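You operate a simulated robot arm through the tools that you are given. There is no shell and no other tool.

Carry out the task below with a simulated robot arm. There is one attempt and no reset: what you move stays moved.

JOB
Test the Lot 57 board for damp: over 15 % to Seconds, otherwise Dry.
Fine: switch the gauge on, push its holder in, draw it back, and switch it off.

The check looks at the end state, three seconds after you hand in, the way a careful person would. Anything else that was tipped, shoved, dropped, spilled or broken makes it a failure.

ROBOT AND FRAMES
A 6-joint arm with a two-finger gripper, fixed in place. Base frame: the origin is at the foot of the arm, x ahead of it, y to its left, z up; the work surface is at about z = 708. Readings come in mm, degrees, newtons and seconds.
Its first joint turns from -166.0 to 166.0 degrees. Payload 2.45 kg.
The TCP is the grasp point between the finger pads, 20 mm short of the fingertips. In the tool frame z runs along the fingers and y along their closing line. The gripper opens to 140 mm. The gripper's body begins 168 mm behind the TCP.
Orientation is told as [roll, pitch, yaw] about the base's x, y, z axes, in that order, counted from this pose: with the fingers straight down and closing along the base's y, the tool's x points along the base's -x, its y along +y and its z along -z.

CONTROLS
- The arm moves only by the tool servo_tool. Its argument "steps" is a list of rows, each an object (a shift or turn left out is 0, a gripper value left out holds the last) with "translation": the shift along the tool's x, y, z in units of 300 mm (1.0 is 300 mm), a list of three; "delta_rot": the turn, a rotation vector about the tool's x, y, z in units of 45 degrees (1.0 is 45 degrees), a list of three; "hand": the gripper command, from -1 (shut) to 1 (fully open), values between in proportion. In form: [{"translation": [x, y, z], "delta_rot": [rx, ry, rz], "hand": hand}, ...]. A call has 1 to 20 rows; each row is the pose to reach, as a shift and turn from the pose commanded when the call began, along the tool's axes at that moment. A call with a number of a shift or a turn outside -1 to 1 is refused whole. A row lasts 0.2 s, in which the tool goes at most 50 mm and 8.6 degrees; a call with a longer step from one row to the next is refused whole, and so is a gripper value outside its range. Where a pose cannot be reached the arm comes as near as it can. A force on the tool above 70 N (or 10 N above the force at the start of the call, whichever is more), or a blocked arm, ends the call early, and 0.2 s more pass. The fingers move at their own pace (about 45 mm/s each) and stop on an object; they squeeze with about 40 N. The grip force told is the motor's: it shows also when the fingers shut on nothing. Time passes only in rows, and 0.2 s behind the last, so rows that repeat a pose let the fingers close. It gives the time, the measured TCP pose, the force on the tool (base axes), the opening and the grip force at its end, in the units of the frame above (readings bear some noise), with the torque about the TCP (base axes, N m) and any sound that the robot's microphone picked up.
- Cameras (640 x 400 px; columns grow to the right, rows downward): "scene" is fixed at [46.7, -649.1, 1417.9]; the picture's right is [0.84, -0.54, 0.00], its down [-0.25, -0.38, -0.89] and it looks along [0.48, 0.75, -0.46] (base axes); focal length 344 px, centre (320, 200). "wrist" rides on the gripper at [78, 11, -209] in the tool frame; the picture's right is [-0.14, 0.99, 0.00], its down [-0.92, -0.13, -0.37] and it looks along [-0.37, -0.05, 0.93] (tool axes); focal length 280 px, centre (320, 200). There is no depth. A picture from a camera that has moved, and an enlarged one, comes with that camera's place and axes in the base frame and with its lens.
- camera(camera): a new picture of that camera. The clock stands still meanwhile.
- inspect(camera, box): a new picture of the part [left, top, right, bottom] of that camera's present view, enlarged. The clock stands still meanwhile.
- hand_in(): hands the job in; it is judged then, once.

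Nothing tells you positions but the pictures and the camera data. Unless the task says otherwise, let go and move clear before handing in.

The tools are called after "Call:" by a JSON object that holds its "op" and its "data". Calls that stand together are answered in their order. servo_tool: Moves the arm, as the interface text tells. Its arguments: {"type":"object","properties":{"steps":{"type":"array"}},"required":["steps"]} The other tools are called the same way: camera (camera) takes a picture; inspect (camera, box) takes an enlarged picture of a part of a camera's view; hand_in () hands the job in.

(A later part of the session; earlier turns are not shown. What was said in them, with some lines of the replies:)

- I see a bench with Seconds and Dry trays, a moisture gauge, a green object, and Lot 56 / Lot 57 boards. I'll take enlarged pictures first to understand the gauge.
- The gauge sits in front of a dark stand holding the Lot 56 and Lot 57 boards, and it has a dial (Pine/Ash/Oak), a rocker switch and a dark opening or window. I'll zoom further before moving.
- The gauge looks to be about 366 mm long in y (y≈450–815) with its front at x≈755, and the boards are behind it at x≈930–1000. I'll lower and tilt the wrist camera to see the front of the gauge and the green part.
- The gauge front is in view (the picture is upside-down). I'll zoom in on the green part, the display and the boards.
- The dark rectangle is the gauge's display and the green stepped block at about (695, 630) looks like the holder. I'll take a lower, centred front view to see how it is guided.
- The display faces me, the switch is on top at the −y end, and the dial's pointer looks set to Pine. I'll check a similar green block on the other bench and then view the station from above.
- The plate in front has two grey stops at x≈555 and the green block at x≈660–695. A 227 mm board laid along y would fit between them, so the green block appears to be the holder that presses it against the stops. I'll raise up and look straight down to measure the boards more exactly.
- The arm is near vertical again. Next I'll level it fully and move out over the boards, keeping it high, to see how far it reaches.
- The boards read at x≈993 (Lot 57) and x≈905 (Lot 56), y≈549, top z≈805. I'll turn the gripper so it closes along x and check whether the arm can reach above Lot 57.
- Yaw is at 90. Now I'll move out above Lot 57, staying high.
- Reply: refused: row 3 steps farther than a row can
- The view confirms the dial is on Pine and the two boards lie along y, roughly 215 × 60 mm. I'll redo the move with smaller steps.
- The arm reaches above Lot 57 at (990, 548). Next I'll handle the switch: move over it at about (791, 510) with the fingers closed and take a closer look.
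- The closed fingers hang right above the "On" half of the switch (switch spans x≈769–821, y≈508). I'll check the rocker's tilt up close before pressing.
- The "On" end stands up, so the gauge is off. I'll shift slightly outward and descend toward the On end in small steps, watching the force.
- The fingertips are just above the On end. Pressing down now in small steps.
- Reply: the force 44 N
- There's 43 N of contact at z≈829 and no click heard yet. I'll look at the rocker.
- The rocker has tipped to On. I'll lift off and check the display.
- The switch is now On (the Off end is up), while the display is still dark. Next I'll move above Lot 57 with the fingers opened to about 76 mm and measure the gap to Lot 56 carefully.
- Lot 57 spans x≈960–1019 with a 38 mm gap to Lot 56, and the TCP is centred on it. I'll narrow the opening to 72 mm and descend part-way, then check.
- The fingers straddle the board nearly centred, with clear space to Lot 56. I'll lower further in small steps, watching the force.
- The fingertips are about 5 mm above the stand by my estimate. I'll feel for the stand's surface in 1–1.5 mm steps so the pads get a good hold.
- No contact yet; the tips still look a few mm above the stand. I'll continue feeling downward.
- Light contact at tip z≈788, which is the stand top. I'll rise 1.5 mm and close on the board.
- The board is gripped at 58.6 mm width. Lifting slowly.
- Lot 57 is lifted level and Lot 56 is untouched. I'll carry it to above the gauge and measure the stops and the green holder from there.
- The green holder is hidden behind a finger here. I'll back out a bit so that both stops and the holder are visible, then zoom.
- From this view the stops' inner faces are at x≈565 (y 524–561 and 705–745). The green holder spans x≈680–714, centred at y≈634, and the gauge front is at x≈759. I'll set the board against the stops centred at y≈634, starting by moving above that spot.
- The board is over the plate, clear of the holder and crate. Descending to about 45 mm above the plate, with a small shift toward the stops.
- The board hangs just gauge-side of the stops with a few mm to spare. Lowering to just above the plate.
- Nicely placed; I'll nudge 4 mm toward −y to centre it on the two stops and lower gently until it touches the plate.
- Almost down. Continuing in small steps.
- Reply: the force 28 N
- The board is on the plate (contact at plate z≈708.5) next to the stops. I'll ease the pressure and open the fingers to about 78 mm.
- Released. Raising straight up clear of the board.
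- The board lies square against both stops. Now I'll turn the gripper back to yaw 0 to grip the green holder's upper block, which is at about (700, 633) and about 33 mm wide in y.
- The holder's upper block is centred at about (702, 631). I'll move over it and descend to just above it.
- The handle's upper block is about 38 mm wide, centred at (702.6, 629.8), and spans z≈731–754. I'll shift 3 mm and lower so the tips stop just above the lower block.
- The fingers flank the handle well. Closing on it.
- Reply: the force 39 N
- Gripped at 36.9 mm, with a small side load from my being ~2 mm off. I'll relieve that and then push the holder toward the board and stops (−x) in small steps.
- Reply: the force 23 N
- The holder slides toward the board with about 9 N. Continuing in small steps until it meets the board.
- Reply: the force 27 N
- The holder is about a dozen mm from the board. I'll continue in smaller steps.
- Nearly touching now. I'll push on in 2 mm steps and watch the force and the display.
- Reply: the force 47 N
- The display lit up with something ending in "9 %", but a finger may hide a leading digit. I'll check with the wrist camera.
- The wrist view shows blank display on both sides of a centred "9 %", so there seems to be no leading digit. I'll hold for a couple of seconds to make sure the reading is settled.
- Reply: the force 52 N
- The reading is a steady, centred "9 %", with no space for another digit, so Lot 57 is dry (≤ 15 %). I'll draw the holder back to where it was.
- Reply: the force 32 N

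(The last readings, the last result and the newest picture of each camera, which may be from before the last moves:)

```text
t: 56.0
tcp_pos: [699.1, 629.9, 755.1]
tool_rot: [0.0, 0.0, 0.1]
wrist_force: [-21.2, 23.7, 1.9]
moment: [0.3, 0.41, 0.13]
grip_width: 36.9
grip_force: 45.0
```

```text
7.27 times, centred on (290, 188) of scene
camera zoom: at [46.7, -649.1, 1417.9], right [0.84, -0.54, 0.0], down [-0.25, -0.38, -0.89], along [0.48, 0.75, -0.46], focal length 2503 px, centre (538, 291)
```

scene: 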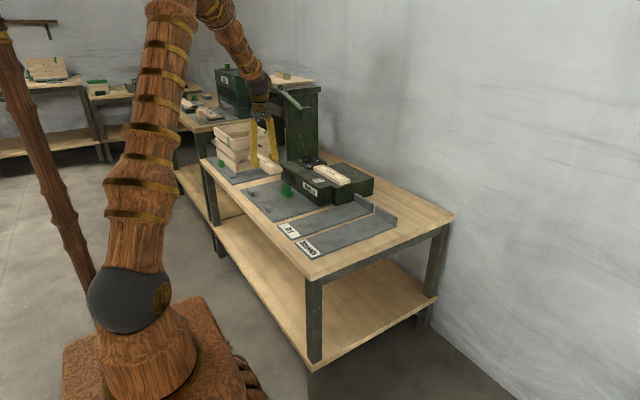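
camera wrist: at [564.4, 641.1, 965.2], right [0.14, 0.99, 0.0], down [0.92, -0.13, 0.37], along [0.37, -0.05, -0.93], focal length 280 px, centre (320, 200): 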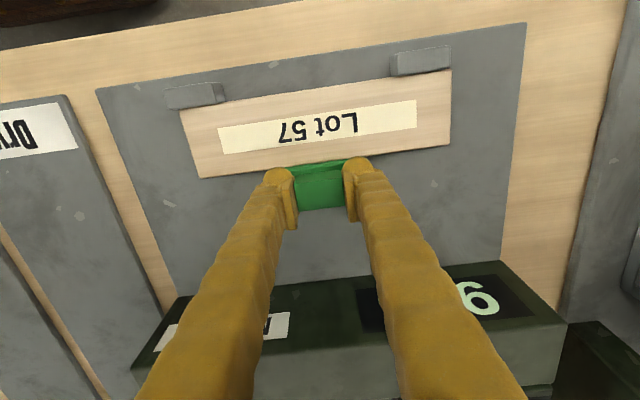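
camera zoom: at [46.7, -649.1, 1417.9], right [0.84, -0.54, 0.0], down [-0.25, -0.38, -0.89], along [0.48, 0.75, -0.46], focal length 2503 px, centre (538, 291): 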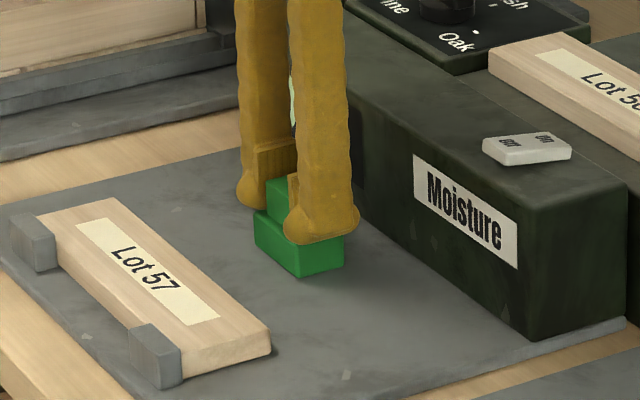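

The holder is back at its original spot, with a slight pull at the end stop. I'll ease off, release it and rise.

Call:
{"op": "servo_tool", "data": {"steps": [{"translation": [0.008, 0, 0]}, {"translation": [0.008, 0, 0], "hand": -0.1}, {"translation": [0.008, 0, 0]}, {"translation": [0.008, 0, 0]}, {"translation": [0.008, 0, -0.05]}, {"translation": [0.008, 0, -0.15]}, {"translation": [0.008, 0, -0.3]}, {"translation": [0.008, 0, -0.45]}, {"translation": [0.008, 0, -0.55]}, {"translation": [0.008, 0, -0.55]}]}}

Call:
{"op": "inspect", "data": {"camera": "scene", "box": [250, 150, 340, 215]}}

Call:
{"op": "camera", "data": {"camera": "wrist"}}

```text
t: 58.2
tcp_pos: [698.3, 629.3, 922.1]
tool_rot: [0.0, -0.1, 0.0]
wrist_force: [-0.2, -0.3, -0.5]
moment: [0.02, 0.01, 0.0]
grip_width: 63.0
grip_force: 0.1
```

```text
6.15 times, centred on (295, 182) of scene
camera zoom: at [46.7, -649.1, 1417.9], right [0.84, -0.54, 0.0], down [-0.25, -0.38, -0.89], along [0.48, 0.75, -0.46], focal length 2118 px, centre (474, 308)
```

zoom: 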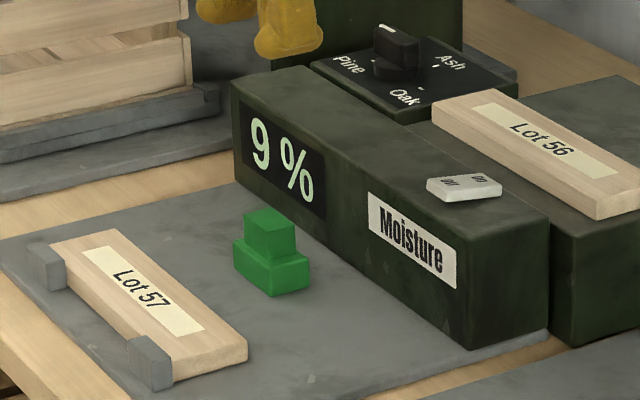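

```text
taken
camera wrist: at [619.0, 640.2, 1130.8], right [0.14, 0.99, 0.0], down [0.92, -0.13, 0.37], along [0.37, -0.05, -0.93], focal length 280 px, centre (320, 200)
```

wrist: 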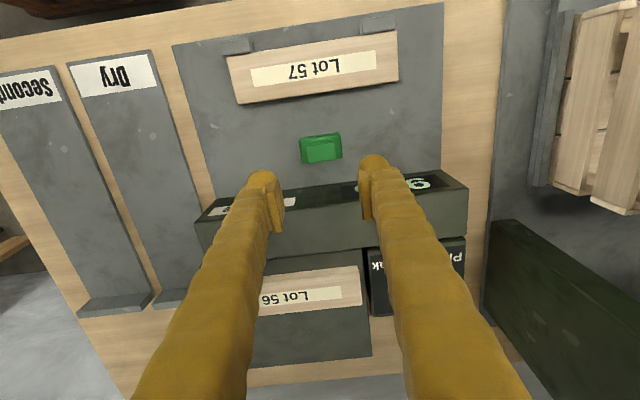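

The unobstructed display reads "9 %", and the holder is back. Next I'll turn to yaw 90 with the fingers closed and switch the gauge off.

Call:
{"op": "servo_tool", "data": {"steps": [{"delta_rot": [0, 0, -0.18], "hand": -1}, {"delta_rot": [0, 0, -0.36]}, {"delta_rot": [0, 0, -0.54]}, {"delta_rot": [0, 0, -0.72]}, {"delta_rot": [0, 0, -0.9]}, {"delta_rot": [0, 0, -1.0]}]}}

Call:
{"op": "servo_tool", "data": {"steps": [{"delta_rot": [0, 0, -0.18]}, {"delta_rot": [0, 0, -0.36]}, {"delta_rot": [0, 0, -0.54]}, {"delta_rot": [0, 0, -0.72]}, {"delta_rot": [0, 0, -0.9]}, {"delta_rot": [0, 0, -1.0]}, {"delta_rot": [0, 0, -1.0]}]}}

```text
t: 59.6
tcp_pos: [698.8, 630.5, 921.5]
tool_rot: [-0.1, -0.1, 45.0]
wrist_force: [-0.4, -0.3, -0.2]
moment: [0.02, 0.02, 0.0]
grip_width: 0.0
grip_force: 30.1
```

```text
t: 61.2
tcp_pos: [698.9, 629.1, 921.5]
tool_rot: [-0.1, 0.0, 90.0]
wrist_force: [-0.6, 0.1, -0.1]
moment: [0.01, 0.02, 0.01]
grip_width: 0.0
grip_force: 29.2
```

Now moving above the switch's Off end at about (777, 509).

Call:
{"op": "servo_tool", "data": {"steps": [{"translation": [0.1, -0.07, 0]}, {"translation": [0.2, -0.14, 0]}, {"translation": [0.3, -0.2, 0]}, {"translation": [0.4, -0.26, 0.03]}, {"translation": [0.4, -0.26, 0.17]}, {"translation": [0.4, -0.26, 0.17]}]}}

Call:
{"op": "inspect", "data": {"camera": "wrist", "box": [260, 90, 400, 210]}}

Call:
{"op": "inspect", "data": {"camera": "scene", "box": [290, 150, 350, 195]}}

```text
t: 62.6
tcp_pos: [775.7, 509.2, 871.0]
tool_rot: [-0.2, 0.0, 89.9]
wrist_force: [-0.4, 0.5, -0.4]
moment: [0.0, -0.04, 0.02]
grip_width: 0.1
grip_force: 29.1
```

```text
3.33 times, centred on (330, 150) of wrist
camera zoom: at [763.6, 431.9, 1079.9], right [-0.99, 0.14, 0.0], down [0.13, 0.92, 0.37], along [0.05, 0.37, -0.93], focal length 935 px, centre (287, 367)
```

zoom: 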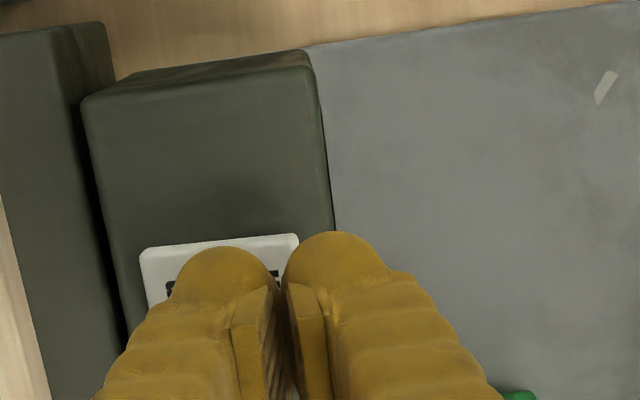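

```text
8.89 times, centred on (320, 172) of scene
camera zoom: at [46.7, -649.1, 1417.9], right [0.84, -0.54, 0.0], down [-0.25, -0.38, -0.89], along [0.48, 0.75, -0.46], focal length 3059 px, centre (320, 444)
```

zoom: 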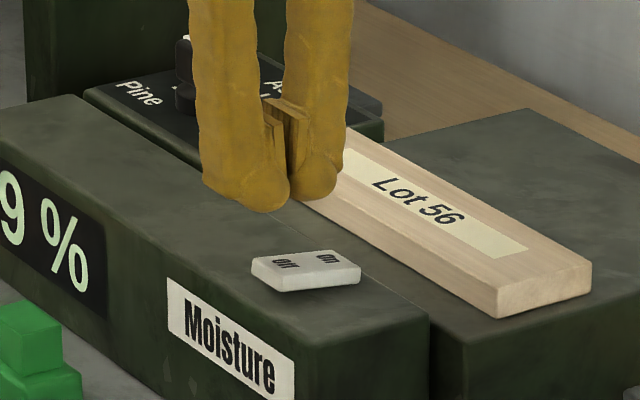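

The fingertips cover the Off half of the switch. Pressing down in small steps.

Call:
{"op": "servo_tool", "data": {"steps": [{"translation": [0, 0, 0.06]}, {"translation": [0, 0, 0.103]}, {"translation": [0, 0, 0.113]}, {"translation": [0, 0, 0.123]}, {"translation": [0, 0, 0.133]}, {"translation": [0, 0, 0.14]}]}}

Call:
{"op": "inspect", "data": {"camera": "scene", "box": [280, 150, 340, 195]}}

```text
t: 64.0
tcp_pos: [775.9, 510.7, 830.7]
tool_rot: [-0.2, -0.1, 90.0]
wrist_force: [-5.9, 2.2, 21.5]
moment: [0.05, -0.14, 0.05]
grip_width: 0.0
grip_force: 29.8
```

```text
8.89 times, centred on (310, 172) of scene
camera zoom: at [46.7, -649.1, 1417.9], right [0.84, -0.54, 0.0], down [-0.25, -0.38, -0.89], along [0.48, 0.75, -0.46], focal length 3059 px, centre (409, 444)
```

zoom: 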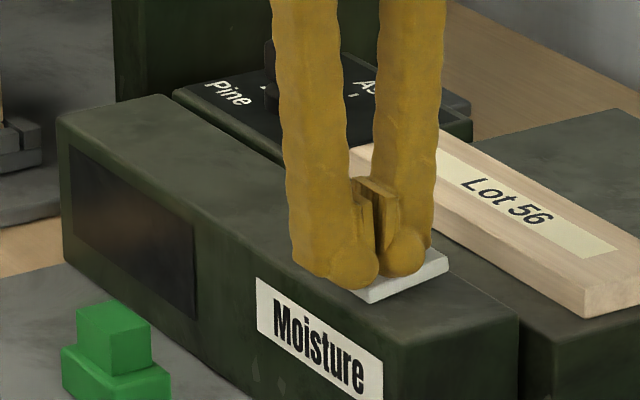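

The display went dark and the switch tipped to Off. Lifting clear and confirming.

Call:
{"op": "servo_tool", "data": {"steps": [{"translation": [0, 0, -0.05]}, {"translation": [0, 0, -0.15]}, {"translation": [0, 0, -0.3]}, {"translation": [0, 0, -0.3]}]}}

Call:
{"op": "inspect", "data": {"camera": "scene", "box": [270, 150, 350, 210]}}

```text
t: 65.0
tcp_pos: [778.1, 508.9, 917.6]
tool_rot: [0.0, 0.0, 90.0]
wrist_force: [-0.2, 0.4, 0.1]
moment: [0.01, -0.06, 0.02]
grip_width: 0.0
grip_force: 29.4
```

```text
6.67 times, centred on (310, 180) of scene
camera zoom: at [46.7, -649.1, 1417.9], right [0.84, -0.54, 0.0], down [-0.25, -0.38, -0.89], along [0.48, 0.75, -0.46], focal length 2294 px, centre (387, 333)
```

zoom: 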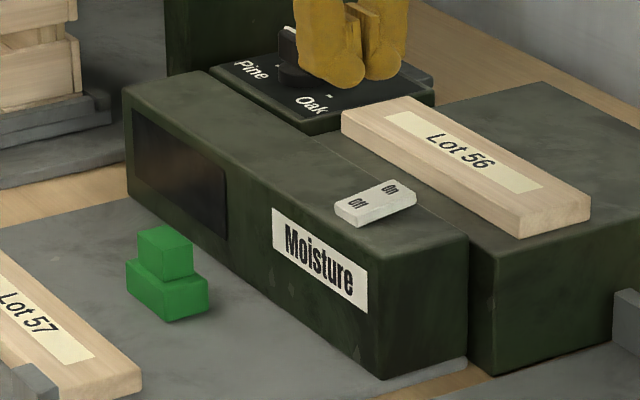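

Gauge is off and everything is in place. Now I'll move back over the Lot 57 board on the plate with the fingers opened to 78 mm.

Call:
{"op": "servo_tool", "data": {"steps": [{"translation": [-0.08, 0.12, 0], "hand": 0.11}, {"translation": [-0.16, 0.24, 0]}, {"translation": [-0.24, 0.36, 0]}, {"translation": [-0.32, 0.48, 0]}, {"translation": [-0.407, 0.593, 0]}, {"translation": [-0.407, 0.593, 0.1]}, {"translation": [-0.407, 0.593, 0.2]}, {"translation": [-0.407, 0.593, 0.2]}]}}

Call:
{"op": "camera", "data": {"camera": "wrist"}}

Call:
{"op": "inspect", "data": {"camera": "wrist", "box": [210, 60, 430, 260]}}

```text
t: 66.8
tcp_pos: [598.8, 632.0, 857.8]
tool_rot: [0.0, 0.1, 90.0]
wrist_force: [0.5, -0.2, 0.4]
moment: [-0.03, 0.02, 0.02]
grip_width: 77.7
grip_force: 0.0
```

```text
taken
camera wrist: at [587.4, 554.1, 1067.5], right [-0.99, 0.14, 0.0], down [0.13, 0.92, 0.37], along [0.05, 0.37, -0.93], focal length 280 px, centre (320, 200)
```

wrist: 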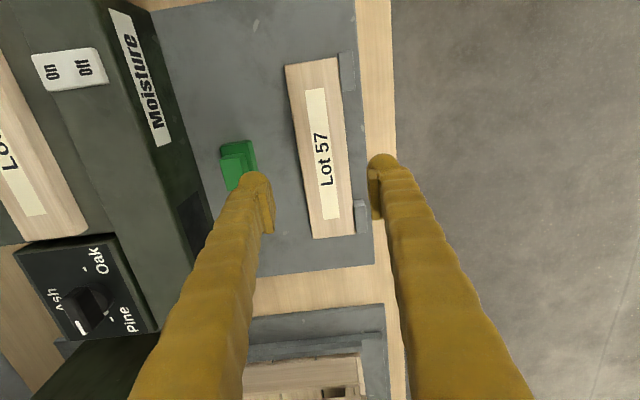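

```text
2.00 times, centred on (320, 160) of wrist
camera zoom: at [587.4, 554.1, 1067.5], right [-0.99, 0.14, 0.0], down [0.13, 0.92, 0.37], along [0.05, 0.37, -0.93], focal length 561 px, centre (320, 280)
```

zoom: 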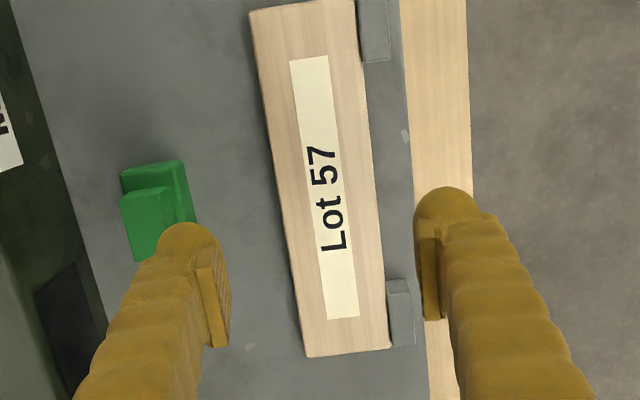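

The board is centred at x≈594.6 against the stops. I'll shift 4 mm and descend around it.

Call:
{"op": "servo_tool", "data": {"steps": [{"translation": [0, 0.014, 0.1]}, {"translation": [0, 0.014, 0.2]}, {"translation": [0, 0.014, 0.3]}, {"translation": [0, 0.014, 0.36]}, {"translation": [0, 0.014, 0.36]}]}}

Call:
{"op": "inspect", "data": {"camera": "wrist", "box": [230, 80, 410, 260]}}

Call:
{"op": "inspect", "data": {"camera": "scene", "box": [245, 170, 315, 220]}}

```text
t: 68.0
tcp_pos: [595.5, 631.1, 749.1]
tool_rot: [-0.1, 0.0, 90.0]
wrist_force: [1.0, -0.4, 0.0]
moment: [0.01, 0.0, 0.0]
grip_width: 77.9
grip_force: 0.0
```

```text
2.22 times, centred on (320, 170) of wrist
camera zoom: at [583.1, 554.2, 958.5], right [-0.99, 0.14, 0.0], down [0.13, 0.92, 0.37], along [0.05, 0.37, -0.93], focal length 623 px, centre (320, 267)
```

zoom: 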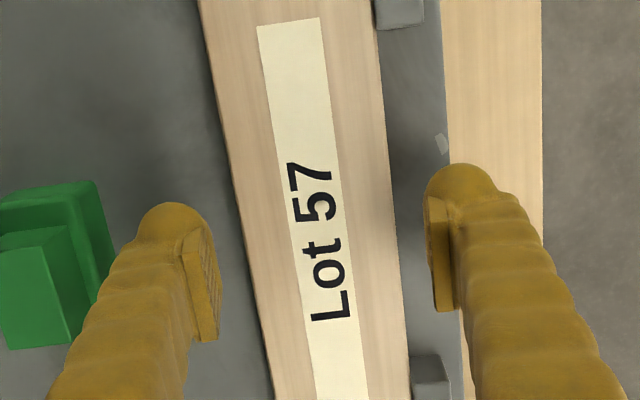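

```text
8.00 times, centred on (280, 195) of scene
camera zoom: at [46.7, -649.1, 1417.9], right [0.84, -0.54, 0.0], down [-0.25, -0.38, -0.89], along [0.48, 0.75, -0.46], focal length 2753 px, centre (640, 240)
```

zoom: 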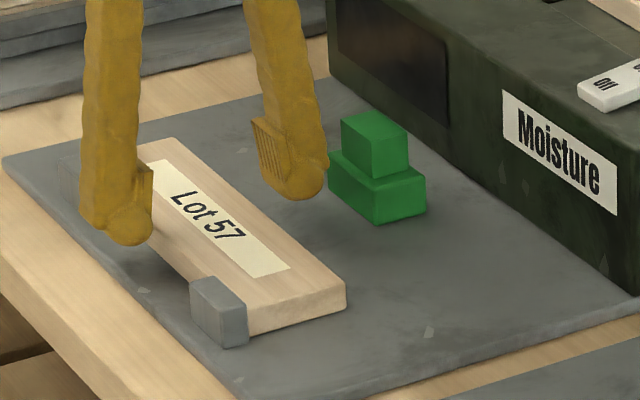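

Shifting 2 mm for symmetry and lowering the last 18 mm, then closing.

Call:
{"op": "servo_tool", "data": {"steps": [{"translation": [0, -0.006, 0.03]}, {"translation": [0, -0.006, 0.05]}, {"translation": [0, -0.006, 0.058]}, {"translation": [0, -0.006, 0.058]}]}}

Call:
{"op": "servo_tool", "data": {"steps": [{"hand": -1}, {"hand": -1}, {"hand": -1}, {"hand": -1}]}}

Call:
{"op": "inspect", "data": {"camera": "scene", "box": [245, 170, 315, 220]}}

```text
t: 69.0
tcp_pos: [595.5, 632.0, 732.9]
tool_rot: [-0.1, -0.1, 90.0]
wrist_force: [-0.2, 0.4, 0.0]
moment: [0.0, -0.01, 0.0]
grip_width: 77.7
grip_force: 0.0
```

```text
t: 70.0
tcp_pos: [597.0, 631.8, 731.4]
tool_rot: [-0.1, 0.0, 90.0]
wrist_force: [0.2, -1.6, 0.4]
moment: [-0.02, -0.02, 0.05]
grip_width: 58.5
grip_force: 40.4
```

```text
8.00 times, centred on (280, 195) of scene
camera zoom: at [46.7, -649.1, 1417.9], right [0.84, -0.54, 0.0], down [-0.25, -0.38, -0.89], along [0.48, 0.75, -0.46], focal length 2753 px, centre (640, 240)
```

zoom: 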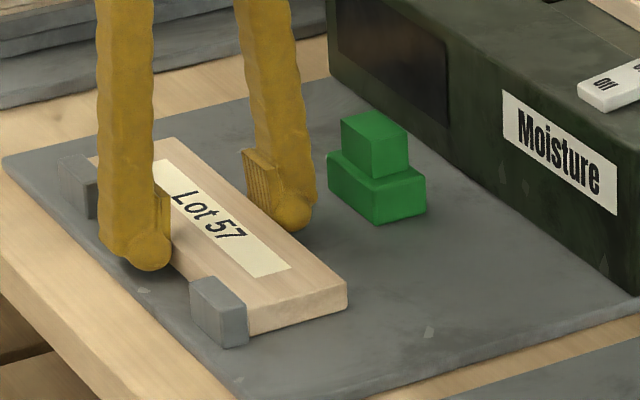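

Board gripped. Lifting straight up to z≈930.

Call:
{"op": "servo_tool", "data": {"steps": [{"translation": [0, -0.003, -0.02]}, {"translation": [0, -0.006, -0.06]}, {"translation": [0, -0.006, -0.14]}, {"translation": [0, -0.006, -0.26]}, {"translation": [0, -0.006, -0.4]}, {"translation": [0, -0.006, -0.54]}, {"translation": [0, -0.006, -0.66]}, {"translation": [0, -0.006, -0.66]}]}}

Call:
{"op": "camera", "data": {"camera": "scene"}}

Call:
{"op": "camera", "data": {"camera": "wrist"}}

```text
t: 71.8
tcp_pos: [598.4, 629.4, 932.1]
tool_rot: [0.0, 0.0, 90.0]
wrist_force: [-0.9, 0.7, -0.9]
moment: [-0.02, -0.01, -0.03]
grip_width: 58.6
grip_force: 39.8
```

```text
taken
```

scene: 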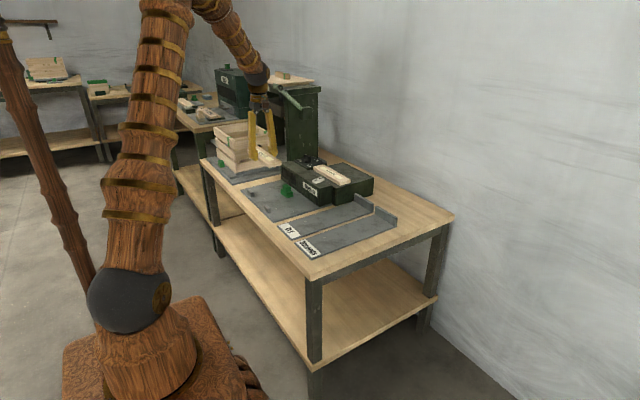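

```text
taken
camera wrist: at [586.0, 552.5, 1141.2], right [-0.99, 0.14, 0.0], down [0.13, 0.92, 0.37], along [0.05, 0.36, -0.93], focal length 280 px, centre (320, 200)
```

wrist: 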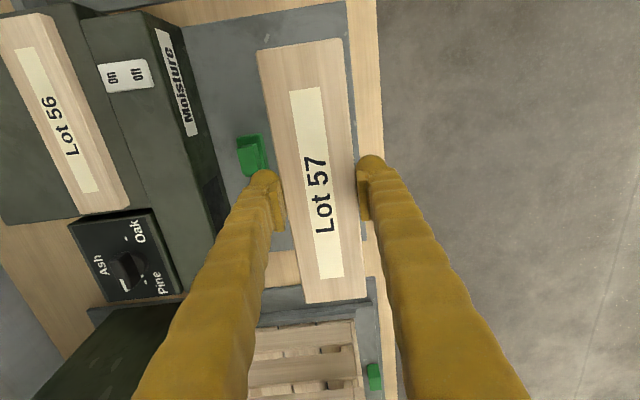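

The board is up and level. I'll carry it toward the Dry tray side and then rotate it to lie along the tray.

Call:
{"op": "servo_tool", "data": {"steps": [{"translation": [0.1, -0.05, -0.02]}, {"translation": [0.22, -0.1, -0.04]}, {"translation": [0.34, -0.16, -0.06]}, {"translation": [0.46, -0.22, -0.06]}, {"translation": [0.58, -0.28, -0.06]}, {"translation": [0.7, -0.333, -0.06]}, {"translation": [0.7, -0.333, -0.06]}]}}

Call:
{"op": "servo_tool", "data": {"steps": [{"delta_rot": [0, 0, 0.16]}, {"delta_rot": [0, 0, 0.32]}, {"delta_rot": [0, 0, 0.48]}, {"delta_rot": [0, 0, 0.64]}, {"delta_rot": [0, 0, 0.8]}, {"delta_rot": [0, 0, 0.95]}, {"delta_rot": [0, 0, 1.0]}]}}

Call:
{"op": "servo_tool", "data": {"steps": [{"delta_rot": [0, 0, 0.16]}, {"delta_rot": [0, 0, 0.32]}, {"delta_rot": [0, 0, 0.48]}, {"delta_rot": [0, 0, 0.64]}, {"delta_rot": [0, 0, 0.8]}, {"delta_rot": [0, 0, 0.95]}, {"delta_rot": [0, 0, 1.0]}, {"delta_rot": [0, 0, 1.0]}]}}

Call:
{"op": "camera", "data": {"camera": "wrist"}}

Call:
{"op": "camera", "data": {"camera": "scene"}}

```text
t: 73.4
tcp_pos: [698.0, 421.9, 948.6]
tool_rot: [-0.1, 0.0, 90.0]
wrist_force: [-0.3, 0.6, -1.4]
moment: [-0.01, 0.0, 0.01]
grip_width: 58.8
grip_force: 39.8
```

```text
t: 75.0
tcp_pos: [698.0, 420.4, 949.3]
tool_rot: [0.0, -0.1, 44.9]
wrist_force: [0.1, -0.2, -1.2]
moment: [0.0, 0.03, 0.06]
grip_width: 58.6
grip_force: 40.5
```

```text
t: 76.8
tcp_pos: [698.7, 422.1, 949.9]
tool_rot: [0.0, -0.2, 0.0]
wrist_force: [0.8, 0.5, -0.8]
moment: [0.01, -0.02, 0.0]
grip_width: 58.4
grip_force: 40.1
```

```text
taken
camera wrist: at [618.5, 433.8, 1158.9], right [0.14, 0.99, 0.0], down [0.92, -0.13, 0.37], along [0.37, -0.05, -0.93], focal length 280 px, centre (320, 200)
```

wrist: 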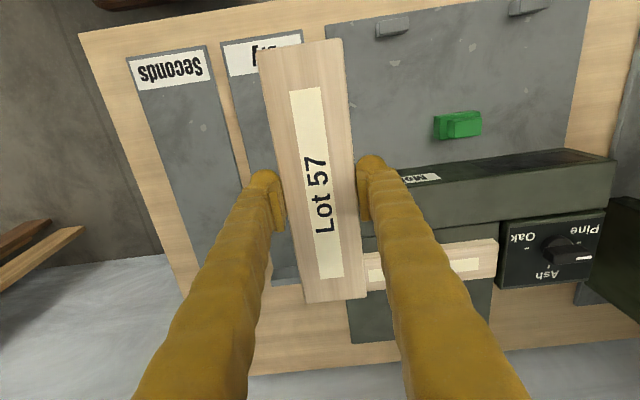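

```text
taken
```

scene: 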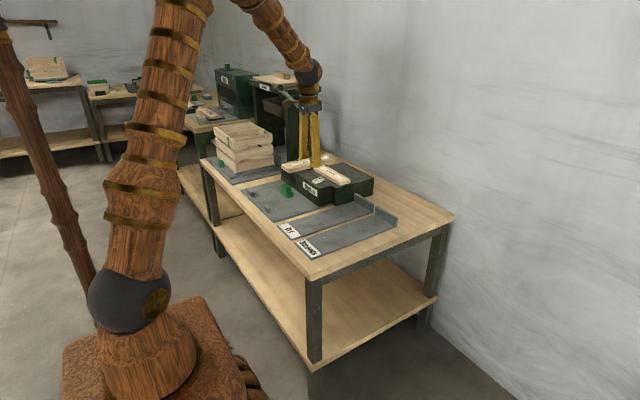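

The Dry tray spans y≈305–419 and x≈542 to ~930. I'll centre the board at (720, 362), between the label and the far lip, and come down part-way.

Call:
{"op": "servo_tool", "data": {"steps": [{"translation": [-0.035, -0.1, 0]}, {"translation": [-0.071, -0.2, 0]}, {"translation": [-0.071, -0.2, 0.1]}, {"translation": [-0.071, -0.2, 0.22]}, {"translation": [-0.071, -0.2, 0.34]}, {"translation": [-0.071, -0.2, 0.45]}, {"translation": [-0.071, -0.2, 0.55]}, {"translation": [-0.071, -0.2, 0.6]}, {"translation": [-0.071, -0.2, 0.6]}]}}

Call:
{"op": "camera", "data": {"camera": "wrist"}}

Call:
{"op": "inspect", "data": {"camera": "scene", "box": [260, 150, 420, 260]}}

```text
t: 78.8
tcp_pos: [719.7, 361.5, 769.6]
tool_rot: [-0.1, -0.1, -0.1]
wrist_force: [-0.6, -0.7, -1.9]
moment: [0.01, -0.02, 0.03]
grip_width: 58.9
grip_force: 39.9
```

```text
taken
camera wrist: at [639.7, 373.4, 979.3], right [0.14, 0.99, 0.0], down [0.92, -0.13, 0.37], along [0.37, -0.05, -0.93], focal length 280 px, centre (320, 200)
```

wrist: 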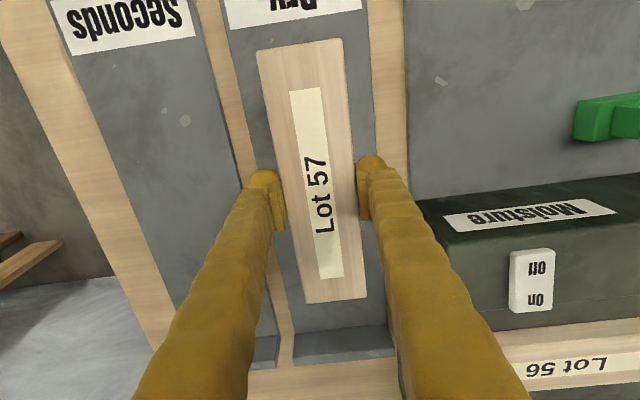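

```text
3.64 times, centred on (340, 205) of scene
camera zoom: at [46.7, -649.1, 1417.9], right [0.84, -0.54, 0.0], down [-0.25, -0.38, -0.89], along [0.48, 0.75, -0.46], focal length 1252 px, centre (247, 182)
```

zoom: 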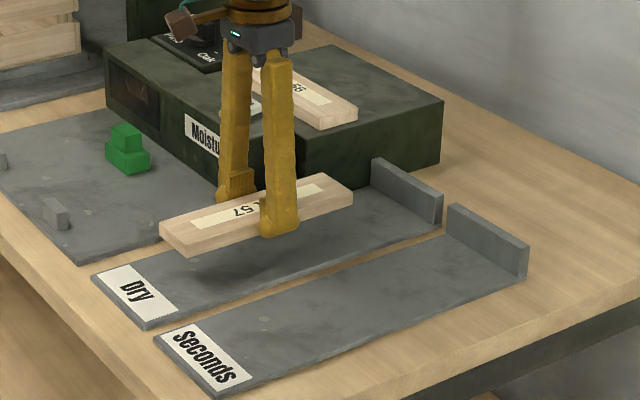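

The board hangs centred over the Dry tray. Lowering to about 10 mm above it, then feeling for contact.

Call:
{"op": "servo_tool", "data": {"steps": [{"translation": [0, 0, 0.04]}, {"translation": [0, 0, 0.08]}, {"translation": [0, 0, 0.105]}, {"translation": [0, 0, 0.115]}, {"translation": [0, 0, 0.115]}]}}

Call:
{"op": "inspect", "data": {"camera": "scene", "box": [270, 170, 390, 250]}}

```text
t: 80.0
tcp_pos: [720.3, 362.2, 735.3]
tool_rot: [0.0, -0.2, 0.0]
wrist_force: [-0.5, -0.4, -1.3]
moment: [-0.01, -0.02, -0.03]
grip_width: 58.7
grip_force: 40.3
```

```text
5.00 times, centred on (330, 210) of scene
camera zoom: at [46.7, -649.1, 1417.9], right [0.84, -0.54, 0.0], down [-0.25, -0.38, -0.89], along [0.48, 0.75, -0.46], focal length 1721 px, centre (270, 150)
```

zoom: 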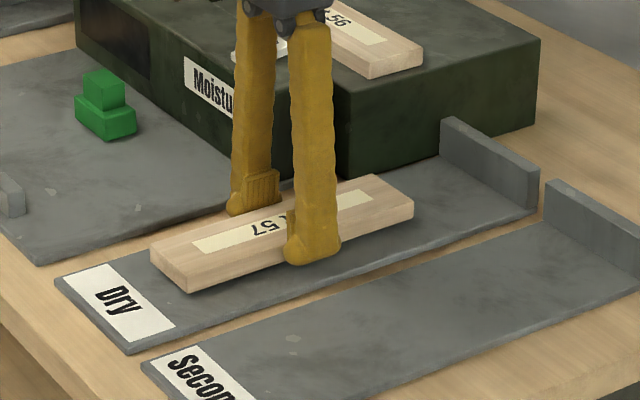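

I'll shift 20 mm further from the label, then lower in small steps until it touches.

Call:
{"op": "servo_tool", "data": {"steps": [{"translation": [-0.035, 0, 0]}, {"translation": [-0.067, 0, 0]}, {"translation": [-0.067, 0, 0.005]}, {"translation": [-0.067, 0, 0.01]}, {"translation": [-0.067, 0, 0.01]}]}}

Call:
{"op": "servo_tool", "data": {"steps": [{"translation": [0, 0, 0.004]}, {"translation": [0, 0, 0.007]}, {"translation": [0, 0, 0.007]}]}}

```text
t: 81.2
tcp_pos: [739.8, 363.0, 732.9]
tool_rot: [0.0, 0.0, 0.0]
wrist_force: [-0.5, -0.4, -1.7]
moment: [-0.01, 0.0, -0.01]
grip_width: 58.6
grip_force: 40.1
```

```text
t: 82.0
tcp_pos: [740.6, 361.7, 729.6]
tool_rot: [0.0, -0.1, -0.1]
wrist_force: [0.0, 0.1, 3.9]
moment: [-0.15, 0.5, -0.02]
grip_width: 58.8
grip_force: 39.9
```

Call:
{"op": "servo_tool", "data": {"steps": [{"translation": [0, 0, 0.003]}, {"translation": [0, 0, 0.003]}]}}

Call:
{"op": "inspect", "data": {"camera": "scene", "box": [290, 180, 370, 240]}}

```text
t: 82.6
tcp_pos: [741.0, 361.7, 729.2]
tool_rot: [0.0, -0.1, 0.1]
wrist_force: [-5.7, -4.6, 24.1]
moment: [-0.26, 0.14, 0.01]
grip_width: 58.6
grip_force: 40.1
```

```text
6.67 times, centred on (330, 210) of scene
camera zoom: at [46.7, -649.1, 1417.9], right [0.84, -0.54, 0.0], down [-0.25, -0.38, -0.89], along [0.48, 0.75, -0.46], focal length 2294 px, centre (253, 133)
```

zoom: 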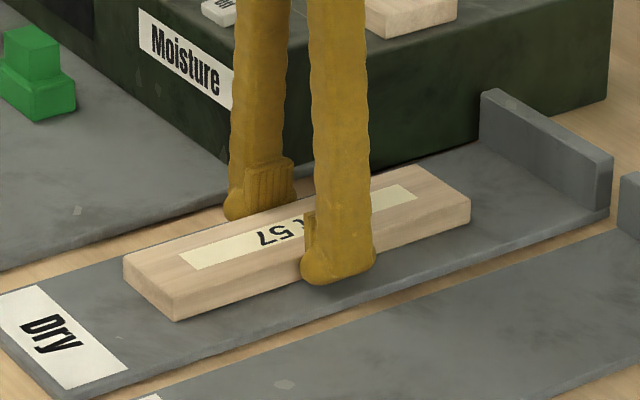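

The board is resting on the Dry tray. I'll ease off slightly, open the fingers to about 82 mm and rise straight up.

Call:
{"op": "servo_tool", "data": {"steps": [{"translation": [0, 0, -0.003]}, {"translation": [0, 0, -0.003], "hand": 0.17}, {"translation": [0, 0, -0.003]}, {"translation": [0, 0, -0.003]}, {"translation": [0, 0, -0.003]}]}}

Call:
{"op": "servo_tool", "data": {"steps": [{"translation": [0, 0, -0.03]}, {"translation": [0, 0, -0.1]}, {"translation": [0, 0, -0.22]}, {"translation": [0, 0, -0.36]}, {"translation": [0, 0, -0.5]}, {"translation": [0, 0, -0.64]}, {"translation": [0, 0, -0.75]}, {"translation": [0, 0, -0.75]}]}}

Call:
{"op": "camera", "data": {"camera": "wrist"}}

Call:
{"op": "inspect", "data": {"camera": "scene", "box": [240, 140, 420, 260]}}

```text
t: 83.8
tcp_pos: [739.6, 361.7, 729.9]
tool_rot: [0.1, -0.1, 0.1]
wrist_force: [-0.3, -0.2, 0.7]
moment: [0.01, -0.02, 0.02]
grip_width: 81.9
grip_force: 0.0
```

```text
t: 85.6
tcp_pos: [738.0, 362.5, 957.5]
tool_rot: [-0.1, 0.0, 0.1]
wrist_force: [-1.0, -0.2, -0.2]
moment: [0.0, -0.02, -0.02]
grip_width: 82.1
grip_force: 0.0
```

```text
taken
camera wrist: at [658.9, 374.8, 1165.8], right [0.14, 0.99, 0.0], down [0.92, -0.13, 0.37], along [0.37, -0.05, -0.93], focal length 280 px, centre (320, 200)
```

wrist: 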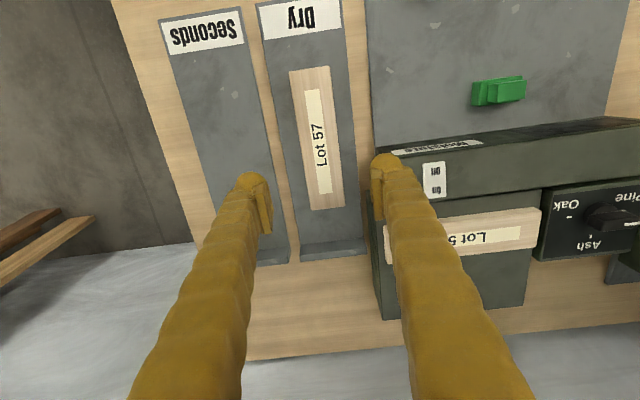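

```text
3.33 times, centred on (330, 200) of scene
camera zoom: at [46.7, -649.1, 1417.9], right [0.84, -0.54, 0.0], down [-0.25, -0.38, -0.89], along [0.48, 0.75, -0.46], focal length 1147 px, centre (287, 200)
```

zoom: 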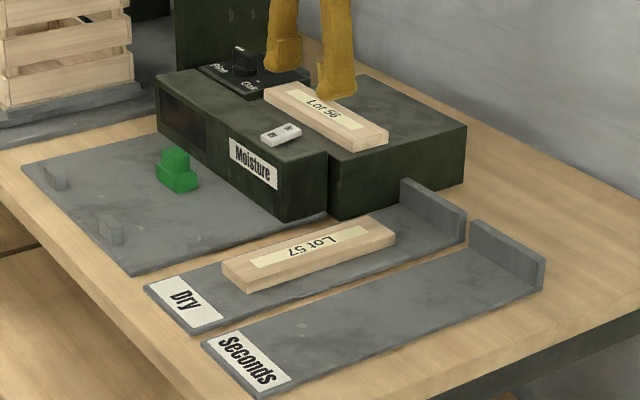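

Lot 57 lies in the Dry tray, the gauge is dark, the holder is back and the rest looks undisturbed. I'll rise a little further clear and do a last check of the switch, dial and Lot 56.

Call:
{"op": "servo_tool", "data": {"steps": [{"translation": [0.1, 0, -0.1]}, {"translation": [0.2, 0, -0.2]}, {"translation": [0.3, 0.05, -0.3]}, {"translation": [0.3, 0.05, -0.36]}, {"translation": [0.3, 0.05, -0.36]}]}}

Call:
{"op": "inspect", "data": {"camera": "scene", "box": [270, 145, 370, 215]}}

Call:
{"op": "camera", "data": {"camera": "wrist"}}

Call:
{"op": "camera", "data": {"camera": "scene"}}

```text
t: 86.8
tcp_pos: [648.5, 377.3, 1063.9]
tool_rot: [0.0, 0.0, 0.0]
wrist_force: [0.1, 0.4, -0.7]
moment: [-0.03, -0.01, -0.03]
grip_width: 81.9
grip_force: 0.1
```

```text
5.71 times, centred on (320, 180) of scene
camera zoom: at [46.7, -649.1, 1417.9], right [0.84, -0.54, 0.0], down [-0.25, -0.38, -0.89], along [0.48, 0.75, -0.46], focal length 1967 px, centre (320, 314)
```

zoom: 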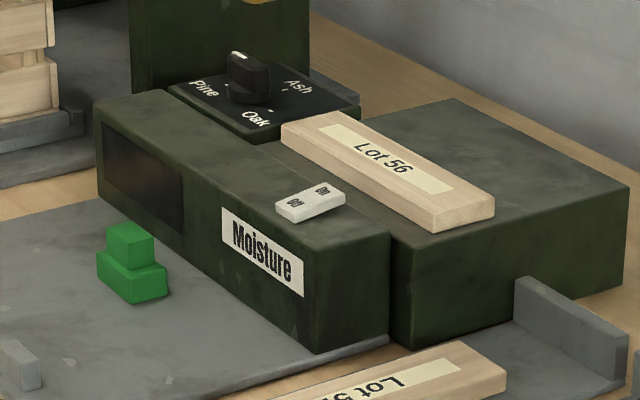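

```text
taken
camera wrist: at [569.0, 388.9, 1272.2], right [0.14, 0.99, 0.0], down [0.92, -0.13, 0.37], along [0.37, -0.05, -0.93], focal length 280 px, centre (320, 200)
```

wrist: 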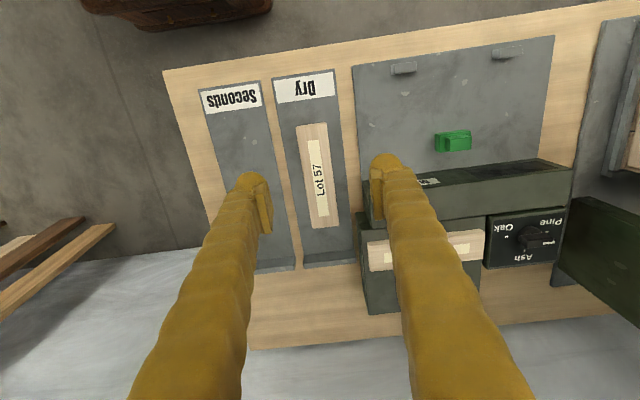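

```text
taken
```

scene: 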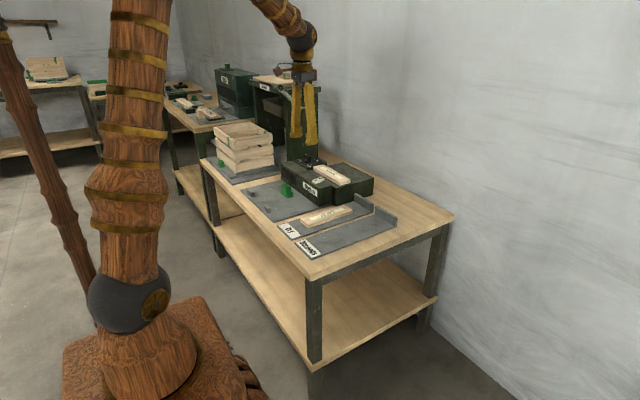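

Lot 57 read 9 % and lies inside the Dry tray. The gauge is off with its holder drawn back, Lot 56 and the dial look unmoved, and the arm is clear, so I'm handing in.

Call:
{"op": "hand_in", "data": {}}

```text
The job is handed in.
```

The Lot 57 board read 9 % on the moisture gauge, so I put it in the Dry tray and handed the job in; I haven't seen the check's result.

- **Gauge:** I switched it on, pushed the green holder in against the board, drew it back to where it was, and switched it off. The display is dark again.
- **Wood dial:** I left it on Pine, where I found it, because turning it wasn't on your list. Nothing I could see says what wood Lot 57 is, so the 9 % assumes Pine is the right setting.
- **Everything else:** Lot 56 stayed on its stand, and nothing else was tipped, shoved or dropped that I could see. The arm has let go of the board and is clear of the bench.
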